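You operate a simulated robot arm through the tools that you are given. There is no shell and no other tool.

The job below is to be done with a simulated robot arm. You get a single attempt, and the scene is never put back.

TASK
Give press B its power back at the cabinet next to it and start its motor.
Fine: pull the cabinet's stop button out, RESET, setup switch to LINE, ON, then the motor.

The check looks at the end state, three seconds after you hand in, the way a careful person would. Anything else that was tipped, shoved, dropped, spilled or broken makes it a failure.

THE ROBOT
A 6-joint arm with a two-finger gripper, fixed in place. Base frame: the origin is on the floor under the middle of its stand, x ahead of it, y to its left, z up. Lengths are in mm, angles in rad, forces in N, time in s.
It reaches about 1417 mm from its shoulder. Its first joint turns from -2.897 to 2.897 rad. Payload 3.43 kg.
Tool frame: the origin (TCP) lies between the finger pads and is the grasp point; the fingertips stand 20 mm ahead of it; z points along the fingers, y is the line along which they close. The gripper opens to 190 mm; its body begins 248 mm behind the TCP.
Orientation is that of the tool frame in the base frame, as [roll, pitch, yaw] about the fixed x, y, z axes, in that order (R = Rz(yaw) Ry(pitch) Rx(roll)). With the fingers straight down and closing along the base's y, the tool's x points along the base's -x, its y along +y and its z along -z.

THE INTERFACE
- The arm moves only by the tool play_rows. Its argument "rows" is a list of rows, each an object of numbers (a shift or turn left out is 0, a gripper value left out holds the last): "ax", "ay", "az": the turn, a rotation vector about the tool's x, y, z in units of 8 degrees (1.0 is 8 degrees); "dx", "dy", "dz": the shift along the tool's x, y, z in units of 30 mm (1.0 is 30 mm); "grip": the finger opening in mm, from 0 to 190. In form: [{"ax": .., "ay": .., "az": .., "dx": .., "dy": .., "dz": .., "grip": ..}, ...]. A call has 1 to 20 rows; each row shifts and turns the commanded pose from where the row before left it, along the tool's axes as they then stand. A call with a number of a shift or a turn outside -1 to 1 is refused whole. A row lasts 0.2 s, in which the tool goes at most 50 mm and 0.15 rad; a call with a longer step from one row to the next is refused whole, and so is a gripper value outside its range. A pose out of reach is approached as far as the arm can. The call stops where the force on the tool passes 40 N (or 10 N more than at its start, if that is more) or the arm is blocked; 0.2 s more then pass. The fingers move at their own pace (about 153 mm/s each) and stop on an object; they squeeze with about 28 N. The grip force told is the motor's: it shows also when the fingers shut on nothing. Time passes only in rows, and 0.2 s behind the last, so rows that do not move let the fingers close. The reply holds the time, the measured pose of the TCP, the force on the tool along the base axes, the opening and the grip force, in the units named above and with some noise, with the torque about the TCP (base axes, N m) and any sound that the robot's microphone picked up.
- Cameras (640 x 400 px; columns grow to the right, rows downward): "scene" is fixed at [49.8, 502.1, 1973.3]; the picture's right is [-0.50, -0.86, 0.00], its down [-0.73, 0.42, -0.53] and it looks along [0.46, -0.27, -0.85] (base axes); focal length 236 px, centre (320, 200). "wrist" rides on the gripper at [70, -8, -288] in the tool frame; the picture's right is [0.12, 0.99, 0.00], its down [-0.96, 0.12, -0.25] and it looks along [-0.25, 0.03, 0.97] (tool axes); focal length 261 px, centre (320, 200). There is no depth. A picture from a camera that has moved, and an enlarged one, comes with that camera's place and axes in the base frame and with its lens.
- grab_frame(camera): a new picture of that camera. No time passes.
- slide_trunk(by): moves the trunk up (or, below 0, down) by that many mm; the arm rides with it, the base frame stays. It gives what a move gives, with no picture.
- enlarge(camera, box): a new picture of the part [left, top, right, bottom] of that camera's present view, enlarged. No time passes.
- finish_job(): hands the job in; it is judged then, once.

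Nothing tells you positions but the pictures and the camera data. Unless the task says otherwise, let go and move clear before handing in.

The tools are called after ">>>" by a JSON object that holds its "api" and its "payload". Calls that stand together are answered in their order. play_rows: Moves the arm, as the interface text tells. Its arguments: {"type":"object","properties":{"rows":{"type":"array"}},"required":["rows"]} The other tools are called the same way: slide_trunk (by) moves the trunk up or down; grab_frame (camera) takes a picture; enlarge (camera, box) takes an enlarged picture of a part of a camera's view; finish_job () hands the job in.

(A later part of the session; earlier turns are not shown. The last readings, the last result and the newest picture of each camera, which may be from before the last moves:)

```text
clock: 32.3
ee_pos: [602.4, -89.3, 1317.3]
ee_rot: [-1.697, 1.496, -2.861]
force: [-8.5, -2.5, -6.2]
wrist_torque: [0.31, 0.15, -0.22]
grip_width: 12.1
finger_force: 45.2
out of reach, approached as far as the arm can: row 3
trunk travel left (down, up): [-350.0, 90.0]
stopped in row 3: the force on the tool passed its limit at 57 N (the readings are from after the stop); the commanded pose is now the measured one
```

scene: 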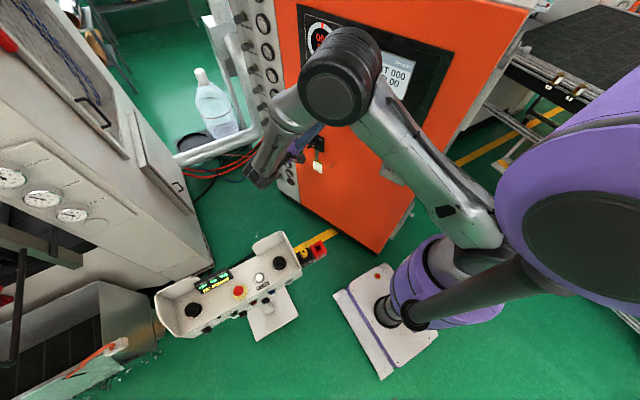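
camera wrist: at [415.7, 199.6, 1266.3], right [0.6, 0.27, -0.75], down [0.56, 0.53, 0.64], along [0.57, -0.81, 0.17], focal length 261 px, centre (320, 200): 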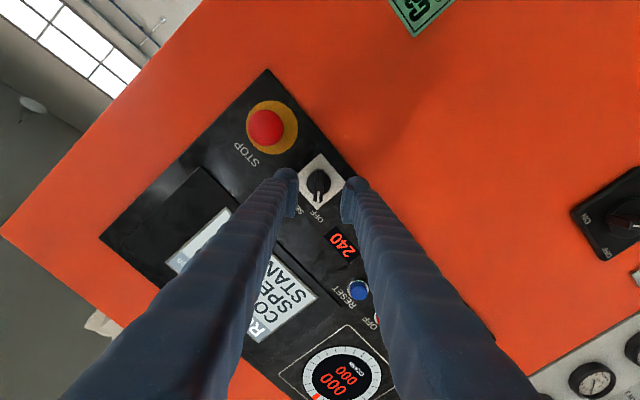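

The wrist joint limit came up just short of 90°, with the knob essentially at SETUP. I'll release, back off, and rotate the gripper half a turn the other way to regrip.

>>> {"api": "play_rows", "payload": {"rows": [{"grip": 50}, {}, {}, {"dz": -0.5}, {"dz": -1}, {"dz": -1}, {}]}}

>>> {"api": "grab_frame", "payload": {"camera": "wrist"}}

>>> {"api": "enlarge", "payload": {"camera": "wrist", "box": [260, 130, 380, 230]}}

```text
clock: 33.9
ee_pos: [574.1, -17.1, 1318.5]
ee_rot: [-1.687, 1.496, -2.853]
force: [0.2, 0.2, -0.2]
wrist_torque: [-0.02, 0.02, -0.03]
grip_width: 49.9
finger_force: 0.2
trunk travel left (down, up): [-350.0, 90.0]
```

```text
taken
camera wrist: at [447.2, 240.8, 1251.3], right [0.9, 0.39, -0.19], down [0.07, 0.29, 0.95], along [0.43, -0.87, 0.23], focal length 261 px, centre (320, 200)
```

wrist: 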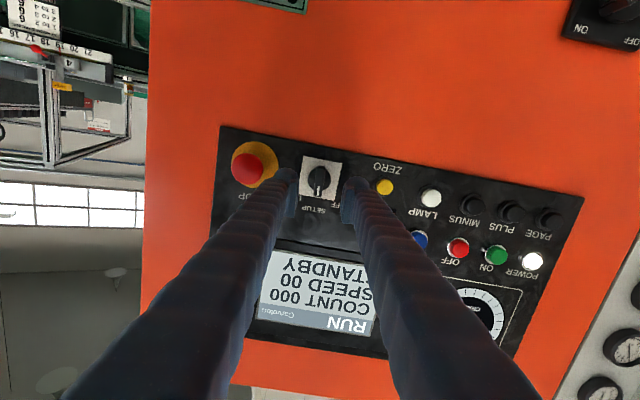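

```text
4.00 times, centred on (320, 180) of wrist
camera zoom: at [447.2, 240.8, 1251.3], right [0.9, 0.39, -0.19], down [0.07, 0.29, 0.95], along [0.43, -0.87, 0.23], focal length 1043 px, centre (320, 280)
```

zoom: 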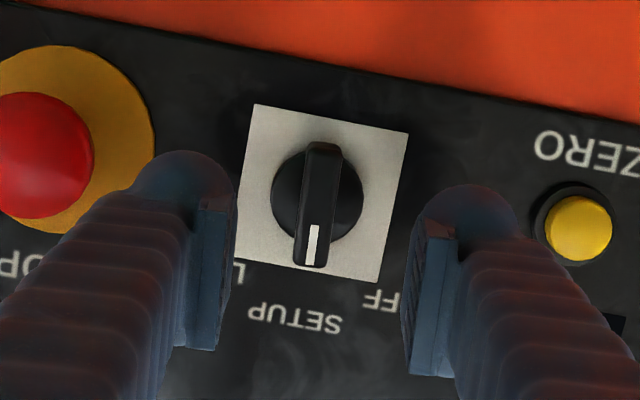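

The knob sits at SETUP. I'll rotate the gripper back through level to the opposite side.

>>> {"api": "play_rows", "payload": {"rows": [{"dz": -0.5}, {"az": -1}, {"az": -1}, {"az": -1}, {"az": -1}, {"az": -1}, {"az": -1}, {"az": -1}, {"az": -1}, {"az": -1}, {"az": -1}, {"az": -0.72}, {}]}}

>>> {"api": "play_rows", "payload": {"rows": [{"az": -1}, {"az": -1}, {"az": -1}, {"az": -1}, {"az": -1}, {"az": -1}, {"az": -1}, {"az": -1}, {"az": -1}, {"az": -1}, {"az": -1}, {}]}}

>>> {"api": "grab_frame", "payload": {"camera": "wrist"}}

>>> {"api": "enlarge", "payload": {"camera": "wrist", "box": [260, 130, 380, 230]}}

```text
clock: 36.7
ee_pos: [567.1, -5.6, 1318.3]
ee_rot: [-1.579, 0.0, -2.735]
force: [0.5, -0.7, 0.0]
wrist_torque: [0.0, 0.02, -0.03]
grip_width: 50.0
finger_force: 0.0
trunk travel left (down, up): [-350.0, 90.0]
```

```text
clock: 39.3
ee_pos: [569.0, -5.7, 1320.5]
ee_rot: [-1.809, -1.535, -2.499]
force: [0.1, 0.6, 0.4]
wrist_torque: [0.01, 0.01, -0.01]
grip_width: 49.9
finger_force: 0.0
trunk travel left (down, up): [-350.0, 90.0]
```

```text
taken
camera wrist: at [460.2, 260.2, 1392.2], right [-0.91, -0.4, 0.08], down [-0.18, 0.2, -0.96], along [0.36, -0.9, -0.25], focal length 261 px, centre (320, 200)
```

wrist: 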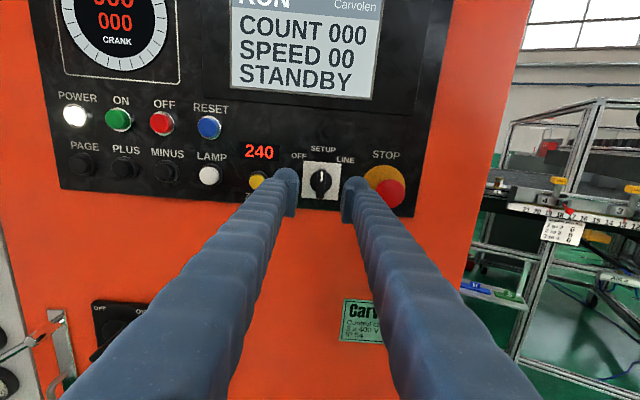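

```text
4.00 times, centred on (320, 180) of wrist
camera zoom: at [460.2, 260.2, 1392.2], right [-0.91, -0.4, 0.08], down [-0.18, 0.2, -0.96], along [0.36, -0.9, -0.25], focal length 1043 px, centre (320, 280)
```

zoom: 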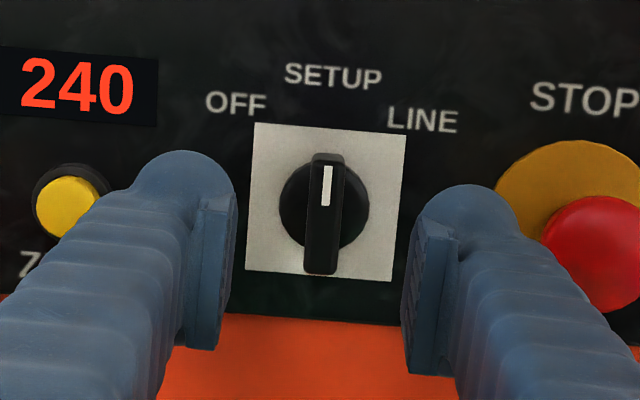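

This is a nice upright view: the knob is at SETUP and the gripper now spans it horizontally. I'll correct the small tilt and offset, then approach partway.

>>> {"api": "play_rows", "payload": {"rows": [{"ax": 0.131, "ay": 0.056, "az": -0.3, "dx": -0.13, "dy": 0.09, "grip": 44}, {"dz": 0.4}, {"dz": 1}, {}, {}]}}

>>> {"api": "enlarge", "payload": {"camera": "wrist", "box": [260, 130, 380, 230]}}

```text
clock: 40.5
ee_pos: [581.5, -44.1, 1314.3]
ee_rot: [1.584, -1.568, 0.412]
force: [0.2, 0.3, -0.8]
wrist_torque: [-0.03, -0.01, -0.04]
grip_width: 44.3
finger_force: 0.0
trunk travel left (down, up): [-350.0, 90.0]
```

```text
4.00 times, centred on (320, 180) of wrist
camera zoom: at [470.6, 221.8, 1385.1], right [-0.9, -0.41, 0.12], down [-0.21, 0.18, -0.96], along [0.37, -0.9, -0.25], focal length 1043 px, centre (320, 280)
```

zoom: 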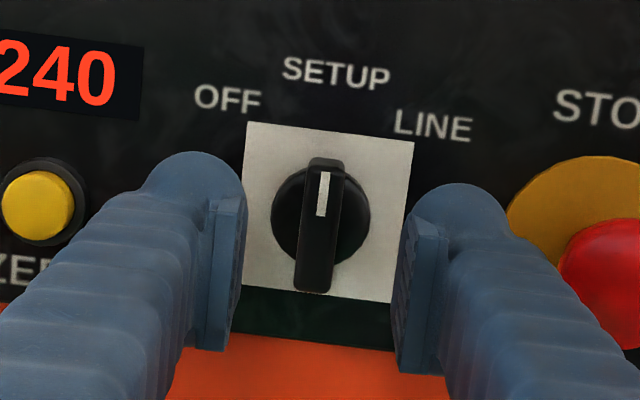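

Aligned within a millimetre. I'll advance the rest and close on the bar.

>>> {"api": "play_rows", "payload": {"rows": [{"dz": 0.6}, {"dz": 0.6}, {"dz": 0.3}, {"dz": 0.13}, {}, {"grip": 0}, {}, {}]}}

>>> {"api": "enlarge", "payload": {"camera": "wrist", "box": [260, 130, 380, 230]}}

```text
clock: 42.3
ee_pos: [603.2, -90.9, 1314.4]
ee_rot: [1.79, -1.567, 0.205]
force: [-12.4, -4.9, -7.0]
wrist_torque: [-0.05, -0.05, -0.12]
grip_width: 12.0
finger_force: 44.9
trunk travel left (down, up): [-350.0, 90.0]
```

```text
4.00 times, centred on (320, 180) of wrist
camera zoom: at [492.6, 175.3, 1384.8], right [-0.9, -0.41, 0.12], down [-0.21, 0.18, -0.96], along [0.37, -0.9, -0.25], focal length 1043 px, centre (320, 280)
```

zoom: 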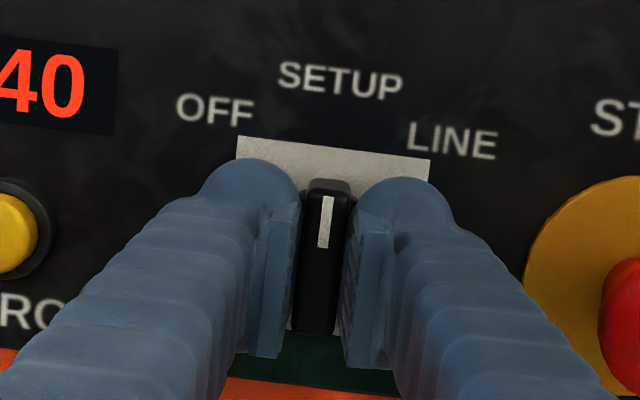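

Gripped at 12 mm. I'll relieve the load and turn clockwise toward LINE in small steps.

>>> {"api": "play_rows", "payload": {"rows": [{"dy": 0.036, "dx": -0.015}, {"az": 0.5}, {"az": 0.5}, {"az": 0.5}, {}]}}

```text
clock: 43.5
ee_pos: [603.5, -89.7, 1313.8]
ee_rot: [-1.574, -1.365, -2.712]
force: [1.3, -4.2, 0.3]
wrist_torque: [0.08, 0.03, -0.01]
grip_width: 11.8
finger_force: 44.8
trunk travel left (down, up): [-350.0, 90.0]
```

>>> {"api": "play_rows", "payload": {"rows": [{"az": 0.5}, {"az": 0.5}, {"az": 0.5}, {}]}}

```text
clock: 44.5
ee_pos: [603.3, -89.7, 1314.9]
ee_rot: [-1.573, -1.156, -2.714]
force: [5.5, -0.6, 0.8]
wrist_torque: [0.07, 0.05, 0.05]
grip_width: 11.9
finger_force: 45.2
trunk travel left (down, up): [-350.0, 90.0]
```

>>> {"api": "play_rows", "payload": {"rows": [{"az": 0.5}, {"az": 0.5}, {"az": 0.5}, {"az": 0.5}, {}]}}

>>> {"api": "enlarge", "payload": {"camera": "wrist", "box": [260, 130, 380, 230]}}

```text
clock: 45.7
ee_pos: [602.6, -88.6, 1313.4]
ee_rot: [-1.572, -0.876, -2.716]
force: [8.8, -0.7, 3.3]
wrist_torque: [0.09, 0.02, 0.14]
grip_width: 12.2
finger_force: 44.8
trunk travel left (down, up): [-350.0, 90.0]
```

```text
4.00 times, centred on (320, 180) of wrist
camera zoom: at [448.9, 156.5, 1373.9], right [-0.76, -0.35, -0.54], down [0.38, 0.44, -0.81], along [0.52, -0.83, -0.21], focal length 1043 px, centre (320, 280)
```

zoom: 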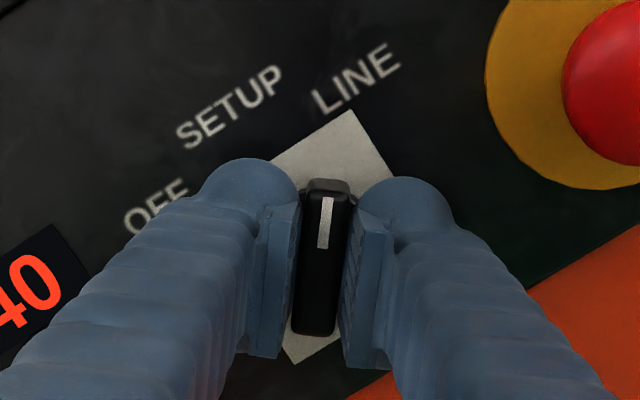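

>>> {"api": "play_rows", "payload": {"rows": [{"az": 0.4}, {"az": 0.3}, {}]}}

>>> {"api": "enlarge", "payload": {"camera": "wrist", "box": [260, 130, 380, 230]}}

```text
clock: 46.5
ee_pos: [603.2, -89.8, 1314.0]
ee_rot: [-1.572, -0.779, -2.715]
force: [18.7, -2.2, 12.7]
wrist_torque: [-0.13, 0.23, 0.13]
grip_width: 11.6
finger_force: 45.4
trunk travel left (down, up): [-350.0, 90.0]
```

```text
4.00 times, centred on (320, 180) of wrist
camera zoom: at [443.8, 154.2, 1369.9], right [-0.71, -0.32, -0.62], down [0.45, 0.47, -0.76], along [0.54, -0.82, -0.19], focal length 1043 px, centre (320, 280)
```

zoom: 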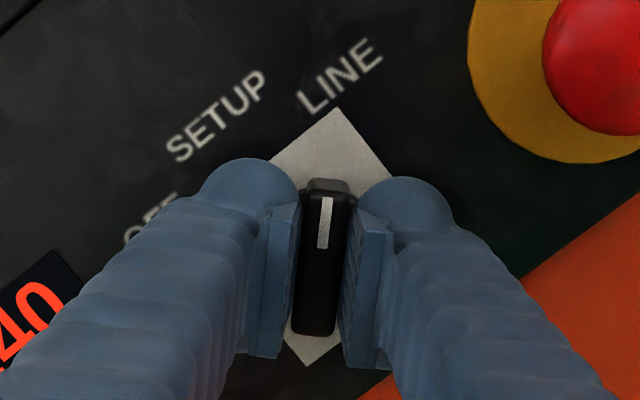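

The knob should now be at LINE. I'll release, back off and look.

>>> {"api": "play_rows", "payload": {"rows": [{"grip": 50}, {}, {}, {"dz": -0.5}, {"dz": -1}, {"dz": -1}, {"dz": -0.5}, {}]}}

>>> {"api": "grab_frame", "payload": {"camera": "wrist"}}

>>> {"api": "enlarge", "payload": {"camera": "wrist", "box": [260, 130, 380, 230]}}

```text
clock: 48.3
ee_pos: [565.1, -7.9, 1314.6]
ee_rot: [-1.571, -0.781, -2.717]
force: [1.2, 0.0, 0.3]
wrist_torque: [-0.03, 0.01, 0.0]
grip_width: 50.0
finger_force: 0.0
trunk travel left (down, up): [-350.0, 90.0]
```

```text
taken
camera wrist: at [406.6, 235.9, 1370.7], right [-0.71, -0.32, -0.62], down [0.45, 0.47, -0.76], along [0.54, -0.82, -0.19], focal length 261 px, centre (320, 200)
```

wrist: 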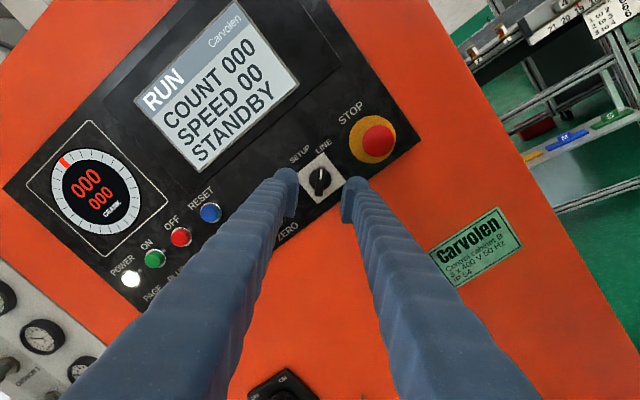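

```text
4.00 times, centred on (320, 180) of wrist
camera zoom: at [406.6, 235.9, 1370.7], right [-0.71, -0.32, -0.62], down [0.45, 0.47, -0.76], along [0.54, -0.82, -0.19], focal length 1043 px, centre (320, 280)
```

zoom: 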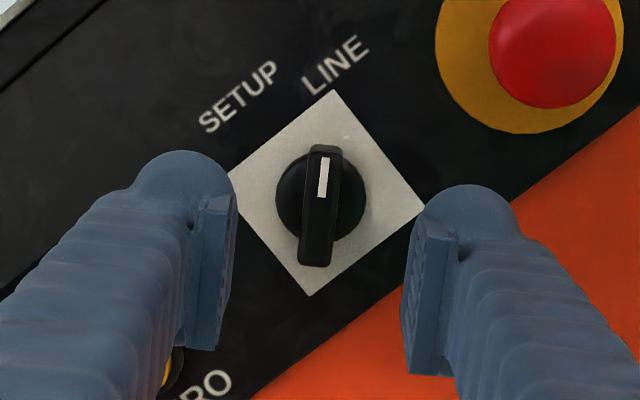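

The selector now points at LINE. Next is the green ON button, so I'll level the gripper, close it, and move in front of ON.

>>> {"api": "play_rows", "payload": {"rows": [{"az": 0.58, "grip": 0}, {"az": 1}, {"az": 1}, {"az": 1}, {"az": 1}, {"az": 1}, {}]}}

>>> {"api": "play_rows", "payload": {"rows": [{"dx": -0.6, "dy": -0.25}, {"dx": -1, "dy": -0.25}, {"dx": -1, "dy": -0.25}, {"dx": -1, "dy": -0.25}, {"dx": -1, "dy": -0.25}, {"dx": -1, "dy": -0.25}, {"dx": -1, "dy": -0.25}, {"dx": -1, "dy": -0.25}, {"dx": -1, "dy": -0.25}, {"dx": -0.9}, {"dx": -0.6}, {}, {}]}}

>>> {"api": "grab_frame", "payload": {"camera": "wrist"}}

>>> {"api": "enlarge", "payload": {"camera": "wrist", "box": [260, 120, 420, 280]}}

```text
clock: 49.9
ee_pos: [565.9, -6.9, 1314.7]
ee_rot: [-1.569, 0.001, -2.716]
force: [-0.2, 0.0, 0.2]
wrist_torque: [0.01, -0.02, -0.01]
grip_width: 0.0
finger_force: 27.5
trunk travel left (down, up): [-350.0, 90.0]
```

```text
clock: 52.7
ee_pos: [841.9, 117.3, 1381.4]
ee_rot: [-1.572, -0.002, -2.715]
force: [0.2, 0.6, -0.2]
wrist_torque: [-0.01, -0.01, 0.07]
grip_width: 0.0
finger_force: 28.5
trunk travel left (down, up): [-350.0, 90.0]
```

```text
taken
camera wrist: at [659.2, 349.7, 1390.8], right [-0.11, -0.05, -0.99], down [0.77, 0.62, -0.12], along [0.62, -0.78, -0.03], focal length 261 px, centre (320, 200)
```

wrist: 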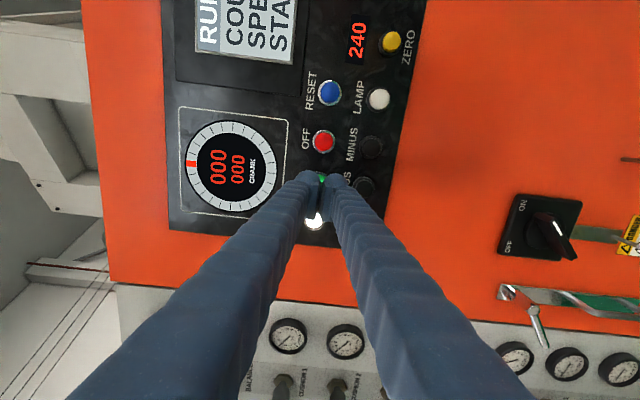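

```text
2.50 times, centred on (340, 200) of wrist
camera zoom: at [659.2, 349.7, 1390.8], right [-0.11, -0.05, -0.99], down [0.77, 0.62, -0.12], along [0.62, -0.78, -0.03], focal length 652 px, centre (270, 200)
```

zoom: 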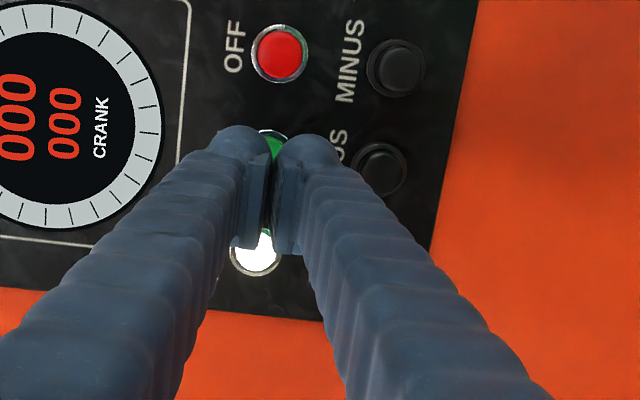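

ON is 4 mm further along than the tool axis. I'll correct, advance to just short of the cap, then creep in until it clicks.

>>> {"api": "play_rows", "payload": {"rows": [{"dx": -0.127, "dz": 0.4}, {"dz": 0.8}, {"dz": 0.8}, {"dz": 0.5}, {"dz": 0.2}, {}]}}

>>> {"api": "enlarge", "payload": {"camera": "wrist", "box": [260, 120, 420, 280]}}

```text
clock: 54.1
ee_pos: [879.0, 45.7, 1383.5]
ee_rot: [-1.57, 0.0, -2.717]
force: [0.7, -0.3, 0.2]
wrist_torque: [0.02, -0.05, 0.01]
grip_width: 0.0
finger_force: 28.2
trunk travel left (down, up): [-350.0, 90.0]
```

```text
2.50 times, centred on (340, 200) of wrist
camera zoom: at [695.7, 278.7, 1391.6], right [-0.11, -0.05, -0.99], down [0.77, 0.62, -0.12], along [0.62, -0.78, -0.03], focal length 652 px, centre (270, 200)
```

zoom: 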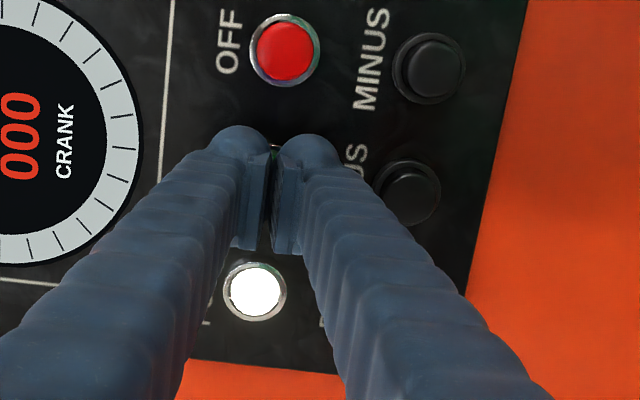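

>>> {"api": "play_rows", "payload": {"rows": [{"dz": 0.15}, {"dz": 0.15}, {"dz": 0.1}, {}]}}

>>> {"api": "play_rows", "payload": {"rows": [{"dz": 0.1}, {}]}}

```text
clock: 55.1
ee_pos: [883.3, 34.5, 1381.2]
ee_rot: [-1.57, -0.001, -2.715]
force: [-0.8, 0.5, 0.3]
wrist_torque: [0.04, 0.01, 0.0]
grip_width: 0.0
finger_force: 27.9
trunk travel left (down, up): [-350.0, 90.0]
```

```text
clock: 55.7
ee_pos: [884.3, 30.7, 1381.9]
ee_rot: [-1.569, 0.0, -2.714]
force: [-0.7, 0.6, 0.4]
wrist_torque: [-0.04, -0.03, -0.02]
grip_width: 0.0
finger_force: 28.4
trunk travel left (down, up): [-350.0, 90.0]
```

No contact yet, so I'll keep creeping.

>>> {"api": "play_rows", "payload": {"rows": [{"dz": 0.1}, {}]}}

>>> {"api": "enlarge", "payload": {"camera": "wrist", "box": [260, 120, 420, 280]}}

```text
clock: 56.3
ee_pos: [885.7, 29.9, 1380.0]
ee_rot: [-1.569, 0.0, -2.716]
force: [-0.7, 0.9, 1.0]
wrist_torque: [-0.04, 0.0, -0.05]
grip_width: 0.2
finger_force: 34.4
trunk travel left (down, up): [-350.0, 90.0]
```

```text
2.50 times, centred on (340, 200) of wrist
camera zoom: at [702.6, 262.2, 1389.6], right [-0.11, -0.05, -0.99], down [0.77, 0.62, -0.12], along [0.62, -0.78, -0.03], focal length 652 px, centre (270, 200)
```

zoom: 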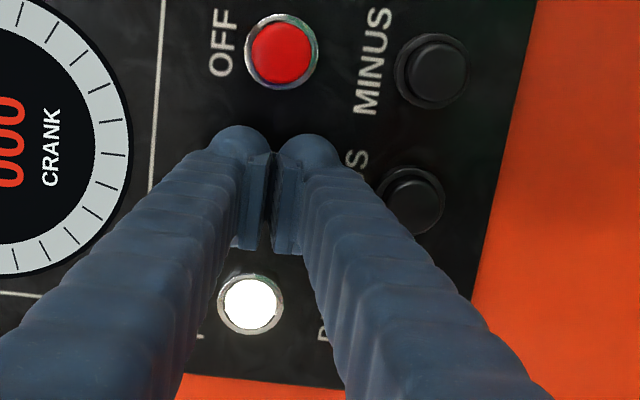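

>>> {"api": "play_rows", "payload": {"rows": [{"dz": 0.1}, {}]}}

```text
clock: 56.9
ee_pos: [888.3, 26.4, 1380.3]
ee_rot: [-1.57, -0.001, -2.715]
force: [-2.0, 4.1, 0.9]
wrist_torque: [-0.05, 0.0, -0.03]
grip_width: 5.7
finger_force: 34.5
trunk travel left (down, up): [-350.0, 90.0]
heard: click
```

Click heard, so ON is pressed. I'll back off and read the displays.

>>> {"api": "play_rows", "payload": {"rows": [{"dz": -0.3}, {"dz": -0.7}, {"dz": -1}, {"dz": -1}, {"dz": -1}, {}]}}

>>> {"api": "grab_frame", "payload": {"camera": "wrist"}}

>>> {"api": "grab_frame", "payload": {"camera": "scene"}}

>>> {"api": "enlarge", "payload": {"camera": "scene", "box": [150, 220, 350, 345]}}

```text
clock: 58.3
ee_pos: [836.0, 137.0, 1382.6]
ee_rot: [-1.57, -0.002, -2.716]
force: [-0.5, 1.0, 0.6]
wrist_torque: [0.01, -0.02, -0.04]
grip_width: 0.0
finger_force: 34.4
trunk travel left (down, up): [-350.0, 90.0]
```

```text
taken
camera wrist: at [653.4, 369.4, 1390.8], right [-0.11, -0.05, -0.99], down [0.77, 0.62, -0.12], along [0.62, -0.78, -0.03], focal length 261 px, centre (320, 200)
```

wrist: 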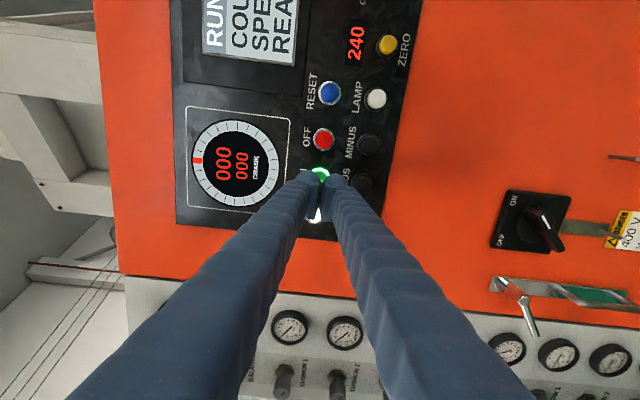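

```text
taken
```

scene: 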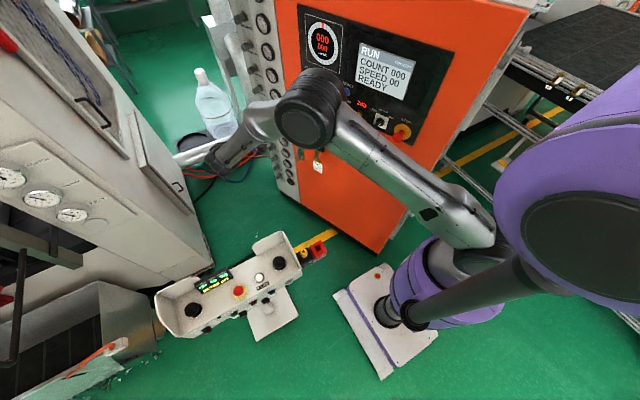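

```text
3.20 times, centred on (250, 282) of scene
camera zoom: at [49.8, 502.1, 1973.3], right [-0.5, -0.86, 0.0], down [-0.73, 0.42, -0.53], along [0.46, -0.27, -0.85], focal length 756 px, centre (544, -64)
```

zoom: 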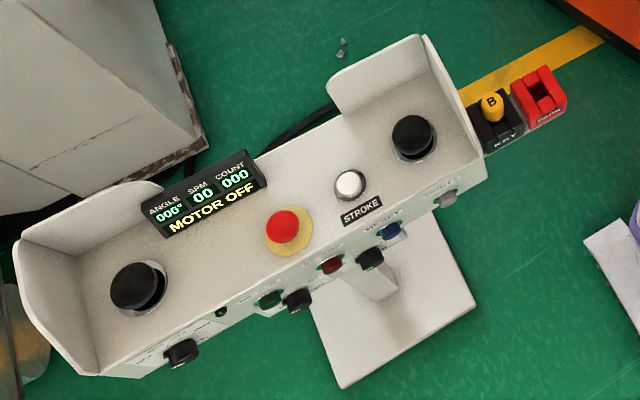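

The screen reads READY and the console shows MOTOR OFF, so the cabinet part is done. Now I'll take the arm clear, turn it toward the console's operator side, and look for the motor start button.

>>> {"api": "play_rows", "payload": {"rows": [{"dz": -1}, {"dz": -1}, {"dz": -1}, {"ay": -0.9}, {"ay": -0.9}, {"ay": -0.9}, {"ay": -0.9}, {"ay": -0.9}, {"ay": -0.9}, {"ay": -0.85}, {}]}}

>>> {"api": "play_rows", "payload": {"rows": [{"ax": -0.8}, {"ax": -0.8}, {"ax": -0.8}, {"ax": -0.8}, {"ax": -0.8}, {"ax": -0.8}, {"ax": -0.8}, {}]}}

>>> {"api": "grab_frame", "payload": {"camera": "scene"}}

>>> {"api": "grab_frame", "payload": {"camera": "wrist"}}

```text
clock: 60.7
ee_pos: [799.8, 217.8, 1380.4]
ee_rot: [-1.572, 0.001, -1.842]
force: [0.2, -0.5, -0.2]
wrist_torque: [-0.01, -0.04, -0.01]
grip_width: 0.2
finger_force: 34.4
trunk travel left (down, up): [-350.0, 90.0]
```

```text
clock: 62.5
ee_pos: [798.9, 217.6, 1381.7]
ee_rot: [-2.354, 0.001, -1.841]
force: [0.2, -0.6, 0.1]
wrist_torque: [0.02, -0.03, 0.03]
grip_width: 0.0
finger_force: 34.4
trunk travel left (down, up): [-350.0, 90.0]
```

```text
taken
```

scene: 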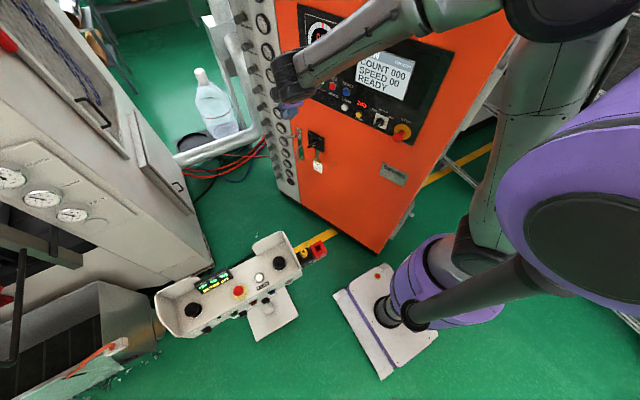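

```text
taken
camera wrist: at [589.7, 203.0, 1590.9], right [-0.71, 0.07, -0.7], down [0.01, 1.0, 0.09], along [0.71, 0.06, -0.7], focal length 261 px, centre (320, 200)
```

wrist: 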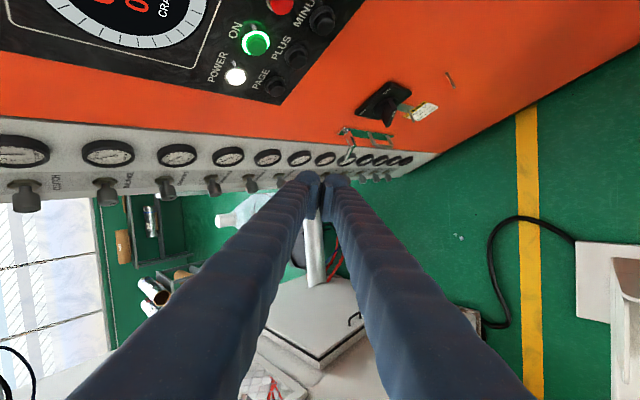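

ON is lit green. I'll carry the tool across to a point above and in front of the console, in two stages.

>>> {"api": "play_rows", "payload": {"rows": [{"dx": -0.5, "dy": 0.6, "dz": -0.7}, {"dx": -0.57, "dy": 0.9, "dz": -0.75}, {"dx": -0.57, "dy": 0.975, "dz": -0.75}, {"dx": -0.57, "dy": 0.975, "dz": -0.75}, {"dx": -0.57, "dy": 0.975, "dz": -0.75}, {"dx": -0.57, "dy": 0.975, "dz": -0.7}, {"dx": -0.57, "dy": 0.975, "dz": -0.67}, {"dx": -0.57, "dy": 0.975, "dz": -0.67}, {"dx": -0.57, "dy": 0.975, "dz": -0.67}, {"dx": -0.57, "dy": 0.975, "dz": -0.67}, {}]}}

>>> {"api": "grab_frame", "payload": {"camera": "scene"}}

>>> {"api": "grab_frame", "payload": {"camera": "wrist"}}

```text
clock: 63.8
ee_pos: [699.0, 239.7, 1343.6]
ee_rot: [-2.365, -0.025, -2.022]
force: [0.8, 0.6, -0.3]
wrist_torque: [0.01, 0.06, 0.01]
grip_width: 0.0
finger_force: 34.6
trunk travel left (down, up): [-350.0, 90.0]
stopped in row 6: the arm was blocked; the commanded pose is now the measured one
```

```text
taken
```

scene: 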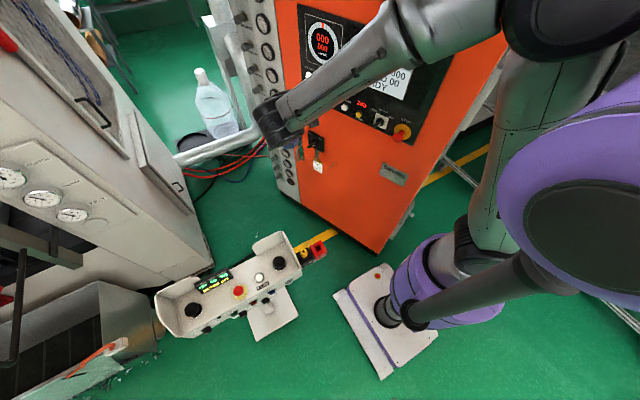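

```text
taken
camera wrist: at [495.0, 265.5, 1556.7], right [-0.7, 0.19, -0.69], down [0.19, 0.98, 0.07], along [0.69, -0.08, -0.72], focal length 261 px, centre (320, 200)
```

wrist: 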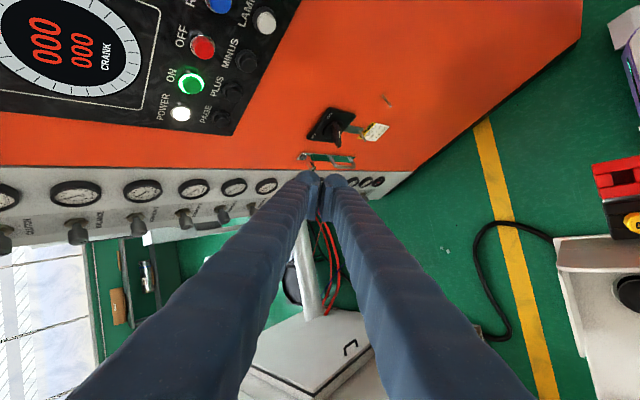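

The arm reports it was blocked; the base joint seems to have stopped turning. Before moving on I need to understand what it met, so I'll look closely at the arm.

>>> {"api": "enlarge", "payload": {"camera": "scene", "box": [340, 0, 640, 400]}}

>>> {"api": "enlarge", "payload": {"camera": "scene", "box": [240, 0, 640, 130]}}

```text
1.00 times, centred on (490, 200) of scene (not enlarged: the box is as wide or as high as the picture)
camera zoom: at [49.8, 502.1, 1973.3], right [-0.5, -0.86, 0.0], down [-0.73, 0.42, -0.53], along [0.46, -0.27, -0.85], focal length 236 px, centre (150, 200)
```

zoom: 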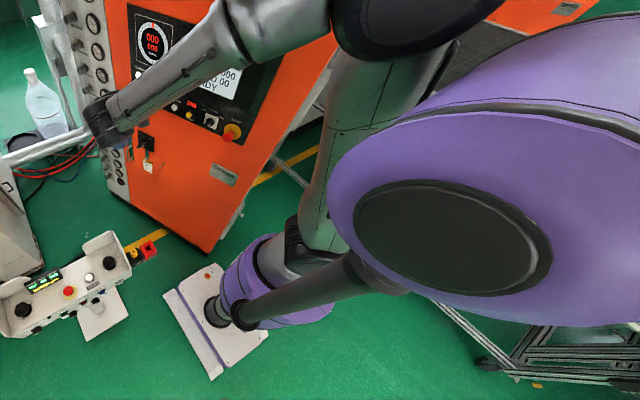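

```text
1.60 times, centred on (440, 65) of scene
camera zoom: at [49.8, 502.1, 1973.3], right [-0.5, -0.86, 0.0], down [-0.73, 0.42, -0.53], along [0.46, -0.27, -0.85], focal length 378 px, centre (128, 416)
```

zoom: 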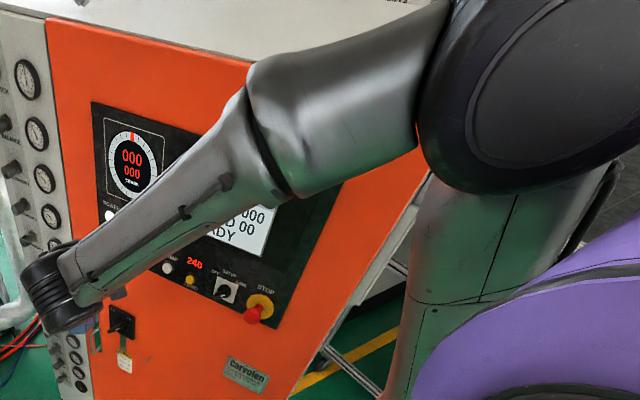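

The elbow has folded back close to the robot's own head housing, because the wrist was high and near the body. I'll lower the tool away from that posture, restore the yaw, and take a lower route.

>>> {"api": "play_rows", "payload": {"rows": [{"dy": 0.35, "dz": 0.35}, {"dy": 0.6, "dz": 0.6}, {"dy": 0.7, "dz": 0.7}, {"dy": 0.7, "dz": 0.7}, {"dy": 0.7, "dz": 0.7}, {"dy": 0.7, "dz": 0.7}, {"dy": 0.4, "dz": 0.4}, {}]}}

>>> {"api": "grab_frame", "payload": {"camera": "scene"}}

```text
clock: 65.6
ee_pos: [695.1, 241.5, 1172.1]
ee_rot: [-2.362, -0.019, -2.017]
force: [0.1, -0.1, -0.8]
wrist_torque: [0.03, 0.0, 0.03]
grip_width: 0.0
finger_force: 34.6
trunk travel left (down, up): [-350.0, 90.0]
```

```text
taken
```

scene: 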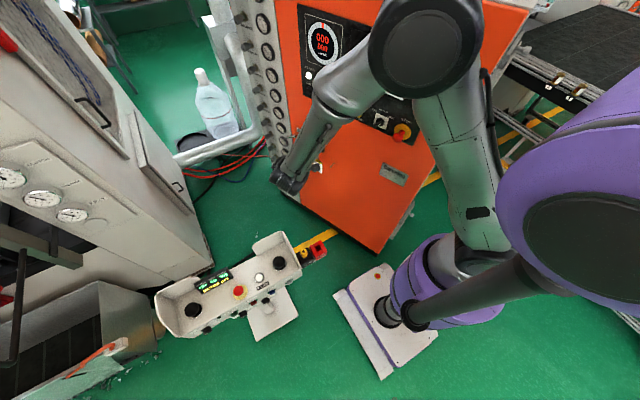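

The elbow is well clear now. I'll restore the yaw and move halfway across toward the console.

>>> {"api": "play_rows", "payload": {"rows": [{"ay": -0.45, "az": -0.46}, {"ay": -0.45, "az": -0.46}, {"dx": -0.4, "dy": 0.5, "dz": -0.5}, {"dx": -0.7, "dy": 0.8, "dz": -0.8}, {"dx": -0.72, "dy": 0.87, "dz": -0.87}, {"dx": -0.72, "dy": 0.87, "dz": -0.87}, {"dx": -0.72, "dy": 0.87, "dz": -0.87}, {"dx": -0.72, "dy": 0.87, "dz": -0.87}, {"dx": -0.5, "dy": 0.6, "dz": -0.6}, {}, {}]}}

>>> {"api": "grab_frame", "payload": {"camera": "scene"}}

>>> {"api": "grab_frame", "payload": {"camera": "wrist"}}

```text
clock: 68.2
ee_pos: [520.1, 408.0, 1142.7]
ee_rot: [-2.369, -0.069, -1.864]
force: [0.1, 0.6, 0.7]
wrist_torque: [-0.18, -0.02, -0.08]
grip_width: 0.0
finger_force: 34.3
trunk travel left (down, up): [-350.0, 90.0]
stopped in row 11: the arm was blocked; the commanded pose is now the measured one
```

```text
taken
```

scene: 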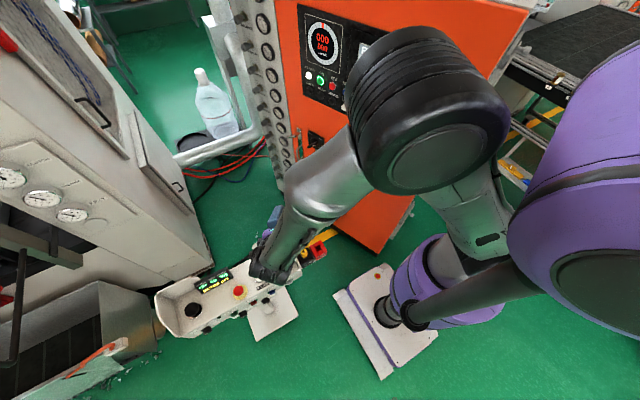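

```text
taken
camera wrist: at [317.3, 411.3, 1359.3], right [-0.73, 0.05, -0.68], down [0.04, 1.0, 0.03], along [0.68, 0.0, -0.73], focal length 261 px, centre (320, 200)
```

wrist: 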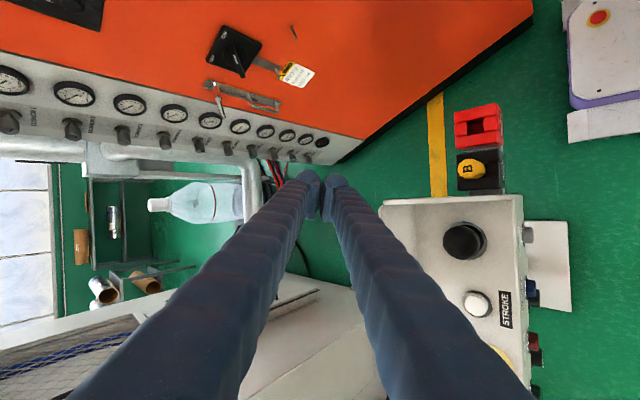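

The arm stopped again, and the big purple housing on the black tube has shifted in the scene view. Before I push any further I need to know whether that is part of the robot or something I'm shoving.

>>> {"api": "enlarge", "payload": {"camera": "scene", "box": [600, 0, 640, 400]}}

>>> {"api": "enlarge", "payload": {"camera": "scene", "box": [360, 200, 560, 330]}}

```text
1.00 times, centred on (620, 200) of scene (not enlarged: the box is as wide or as high as the picture)
camera zoom: at [49.8, 502.1, 1973.3], right [-0.5, -0.86, 0.0], down [-0.73, 0.42, -0.53], along [0.46, -0.27, -0.85], focal length 236 px, centre (20, 200)
```

zoom: 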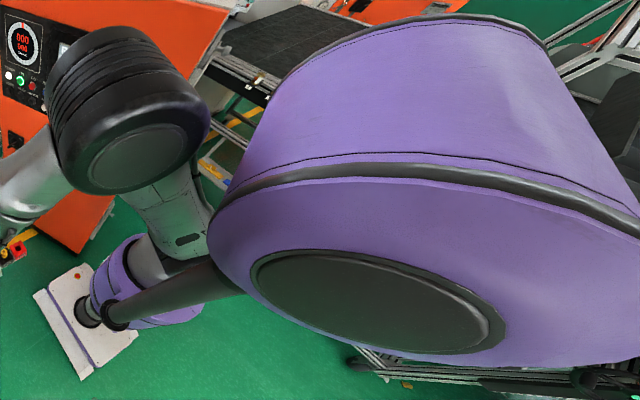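

```text
3.08 times, centred on (460, 265) of scene
camera zoom: at [49.8, 502.1, 1973.3], right [-0.5, -0.86, 0.0], down [-0.73, 0.42, -0.53], along [0.46, -0.27, -0.85], focal length 727 px, centre (-111, 0)
```

zoom: 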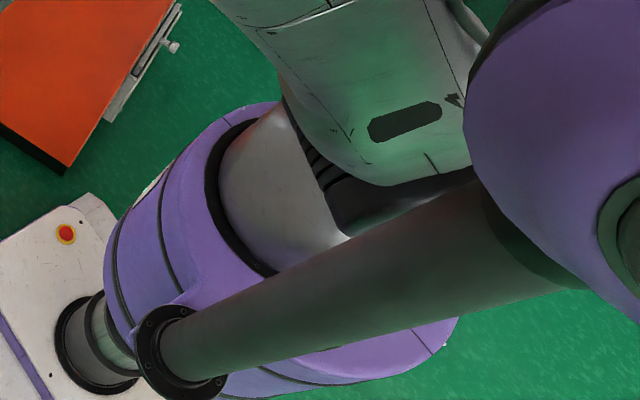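

The purple drum and tube turn with the robot's torso, so they belong to the robot. The shoulder is what ran out of room. I'll look at the console from here, then plan a wider path with the arm stretched further out.

>>> {"api": "enlarge", "payload": {"camera": "wrist", "box": [370, 90, 600, 400]}}

>>> {"api": "enlarge", "payload": {"camera": "wrist", "box": [470, 200, 590, 400]}}

>>> {"api": "enlarge", "payload": {"camera": "scene", "box": [150, 240, 280, 345]}}

```text
1.29 times, centred on (485, 245) of wrist
camera zoom: at [317.3, 411.3, 1359.3], right [-0.73, 0.05, -0.68], down [0.04, 1.0, 0.03], along [0.68, 0.0, -0.73], focal length 336 px, centre (107, 142)
```

zoom: 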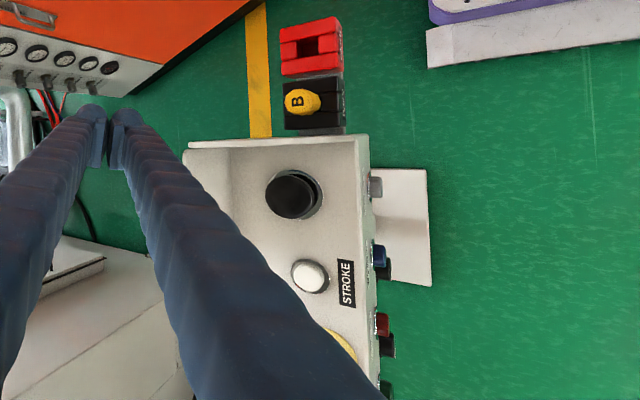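

```text
2.00 times, centred on (530, 300) of wrist
camera zoom: at [317.3, 411.3, 1359.3], right [-0.73, 0.05, -0.68], down [0.04, 1.0, 0.03], along [0.68, 0.0, -0.73], focal length 521 px, centre (-100, 0)
```

zoom: 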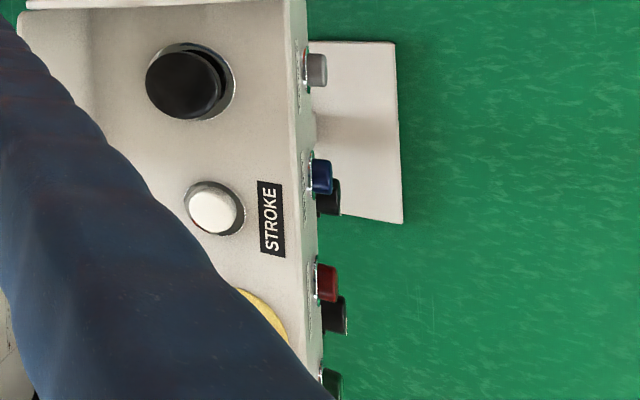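

```text
3.81 times, centred on (215, 292) of scene
camera zoom: at [49.8, 502.1, 1973.3], right [-0.5, -0.86, 0.0], down [-0.73, 0.42, -0.53], along [0.46, -0.27, -0.85], focal length 900 px, centre (720, -152)
```

zoom: 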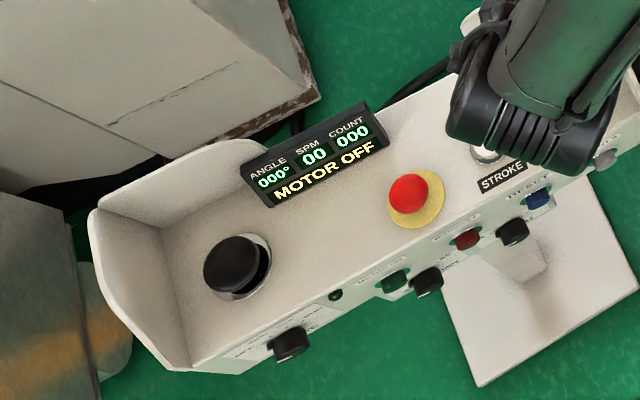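

>>> {"api": "enlarge", "payload": {"camera": "scene", "box": [235, 270, 295, 308]}}

>>> {"api": "enlarge", "payload": {"camera": "scene", "box": [190, 290, 260, 334]}}

>>> {"api": "enlarge", "payload": {"camera": "wrist", "box": [510, 260, 560, 400]}}

```text
10.53 times, centred on (265, 289) of scene
camera zoom: at [49.8, 502.1, 1973.3], right [-0.5, -0.86, 0.0], down [-0.73, 0.42, -0.53], along [0.46, -0.27, -0.85], focal length 2487 px, centre (899, -737)
```

zoom: 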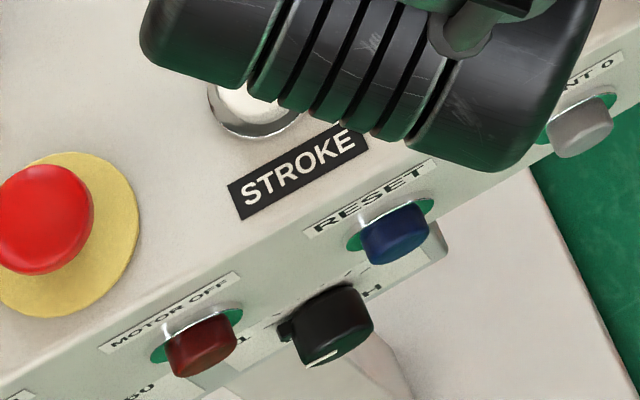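

```text
9.09 times, centred on (225, 312) of scene
camera zoom: at [49.8, 502.1, 1973.3], right [-0.5, -0.86, 0.0], down [-0.73, 0.42, -0.53], along [0.46, -0.27, -0.85], focal length 2148 px, centre (1184, -818)
```

zoom: 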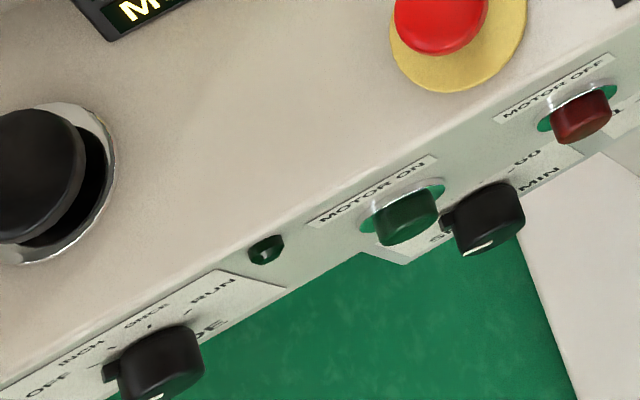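

```text
2.86 times, centred on (535, 330) of wrist
camera zoom: at [317.3, 411.3, 1359.3], right [-0.73, 0.05, -0.68], down [0.04, 1.0, 0.03], along [0.68, 0.0, -0.73], focal length 745 px, centre (-294, -171)
```

zoom: 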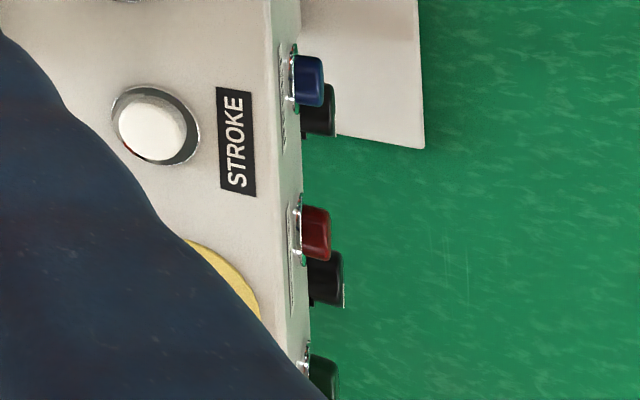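

The console's front faces -x. The green MOTOR ON button sits on that face near (362, 768, 800), left of the red MOTOR OFF. I'll first extend the arm outward to open up the shoulder, staying well above the console.

>>> {"api": "play_rows", "payload": {"rows": [{"dx": -0.5, "dy": 0.1, "dz": -0.3}, {"dx": -0.9, "dy": 0.2, "dz": -0.5}, {"dx": -0.93, "dy": 0.21, "dz": -0.53}, {"dx": -0.93, "dy": 0.21, "dz": -0.53}, {"dx": -0.93, "dy": 0.21, "dz": -0.53}, {"dx": -0.93, "dy": 0.21, "dz": -0.53}, {"dx": -0.5, "dy": 0.1, "dz": -0.3}, {}]}}

>>> {"api": "grab_frame", "payload": {"camera": "scene"}}

```text
clock: 70.0
ee_pos: [475.8, 599.6, 1173.1]
ee_rot: [-2.369, -0.068, -1.861]
force: [-0.5, 0.6, -0.2]
wrist_torque: [0.03, -0.02, 0.01]
grip_width: 0.0
finger_force: 34.3
trunk travel left (down, up): [-350.0, 90.0]
```

```text
taken
```

scene: 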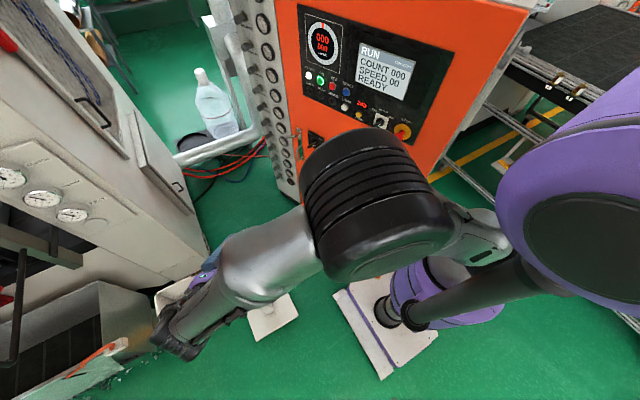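

The arm is clear of its own head now. A simpler plan is to point the tool straight down in front of the console and press the green cap with the side of the closed fingers, moving in +x. That keeps the arm in a comfortable posture. I'll lower a little and turn the tool downward.

>>> {"api": "play_rows", "payload": {"rows": [{"dx": -0.1, "dy": 0.5}, {"dx": -0.2, "dy": 0.87}, {"dx": -0.2, "dy": 0.87}, {"dx": -0.2, "dy": 0.87}, {"dx": -0.2, "dy": 0.87}, {"dx": -0.2, "dy": 0.87}, {"dx": -0.1, "dy": 0.4}, {}]}}

>>> {"api": "play_rows", "payload": {"rows": [{"ax": -0.8}, {"ax": -0.8}, {"ax": -0.8}, {"ax": -0.8}, {"ax": -0.8}, {"ax": -0.8}, {"ax": -0.7}, {}]}}

>>> {"api": "grab_frame", "payload": {"camera": "scene"}}

>>> {"api": "grab_frame", "payload": {"camera": "wrist"}}

```text
clock: 71.8
ee_pos: [377.3, 662.7, 1063.3]
ee_rot: [-2.37, -0.068, -1.862]
force: [1.6, 0.7, 0.9]
wrist_torque: [0.0, -0.02, 0.01]
grip_width: 0.2
finger_force: 33.9
trunk travel left (down, up): [-350.0, 90.0]
```

```text
clock: 73.6
ee_pos: [376.1, 660.7, 1063.5]
ee_rot: [-3.138, -0.067, -1.861]
force: [-0.8, 0.0, -0.6]
wrist_torque: [0.01, -0.04, 0.04]
grip_width: 0.0
finger_force: 34.4
trunk travel left (down, up): [-350.0, 90.0]
```

```text
taken
```

scene: 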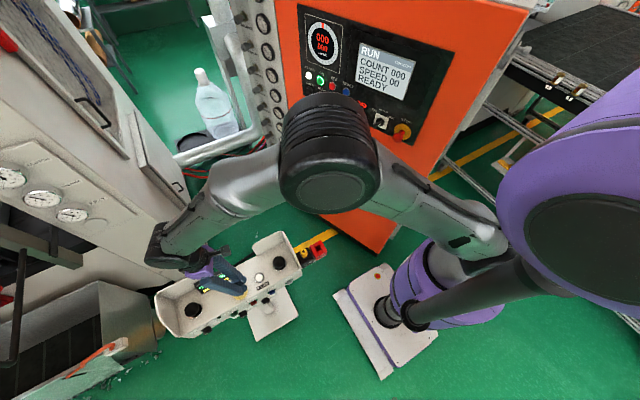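

```text
taken
camera wrist: at [368.2, 609.8, 1354.9], right [-0.99, 0.17, 0.01], down [0.17, 0.97, 0.18], along [0.03, 0.18, -0.98], focal length 261 px, centre (320, 200)
```

wrist: 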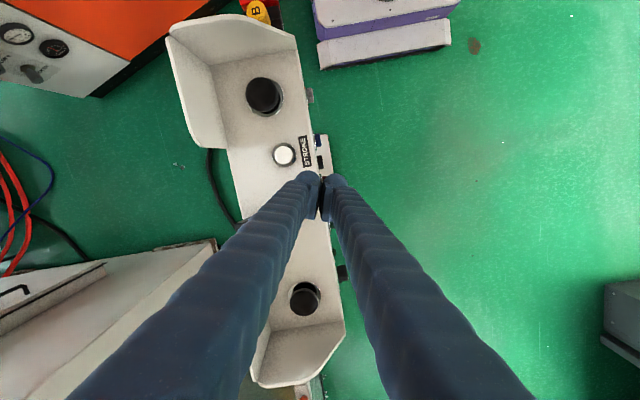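

The tool points down over the console. I'll square it up (tool y along -x) and move to the open side in front of the green button, still high.

>>> {"api": "play_rows", "payload": {"rows": [{"ax": 0.038, "ay": -0.162, "az": -0.69}, {"ax": 0.038, "ay": -0.162, "az": -0.69}, {"ax": 0.038, "ay": -0.162, "az": -0.69}, {"dx": -0.77, "dy": 0.9}, {"dx": -0.77, "dy": 0.9}, {"dx": -0.77, "dy": 0.9}, {"dx": -0.77, "dy": 0.9}, {"dx": -0.77, "dy": 0.9}, {}, {}]}}

>>> {"api": "grab_frame", "payload": {"camera": "wrist"}}

>>> {"api": "enlarge", "payload": {"camera": "wrist", "box": [180, 100, 320, 300]}}

>>> {"api": "grab_frame", "payload": {"camera": "scene"}}

```text
clock: 75.8
ee_pos: [240.4, 777.2, 1064.9]
ee_rot: [-3.132, -0.001, -1.573]
force: [-0.7, 0.2, 0.7]
wrist_torque: [0.01, -0.04, 0.01]
grip_width: 0.1
finger_force: 34.5
trunk travel left (down, up): [-350.0, 90.0]
```

```text
taken
camera wrist: at [245.9, 706.6, 1352.9], right [-0.99, -0.12, -0.01], down [-0.12, 0.96, 0.25], along [-0.02, 0.24, -0.97], focal length 261 px, centre (320, 200)
```

wrist: 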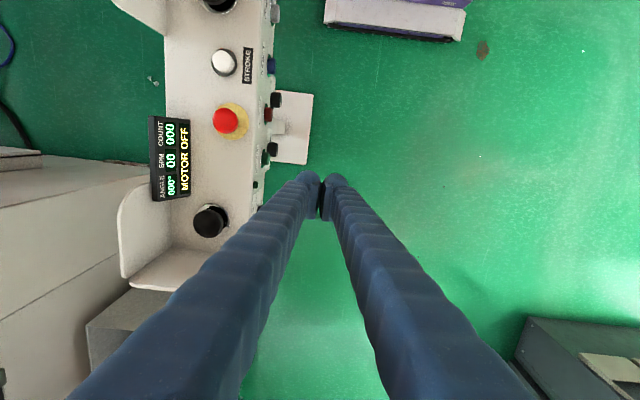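

```text
2.00 times, centred on (250, 200) of wrist
camera zoom: at [245.9, 706.6, 1352.9], right [-0.99, -0.12, -0.01], down [-0.12, 0.96, 0.25], along [-0.02, 0.24, -0.97], focal length 521 px, centre (460, 200)
```

zoom: 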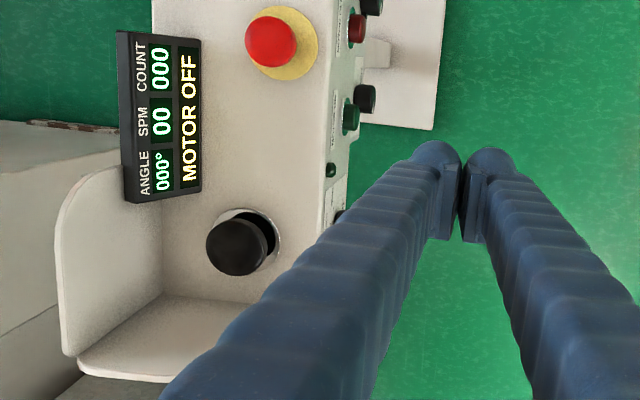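

```text
taken
```

scene: 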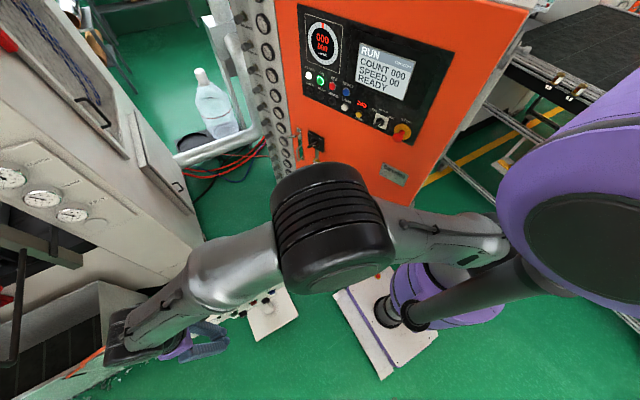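

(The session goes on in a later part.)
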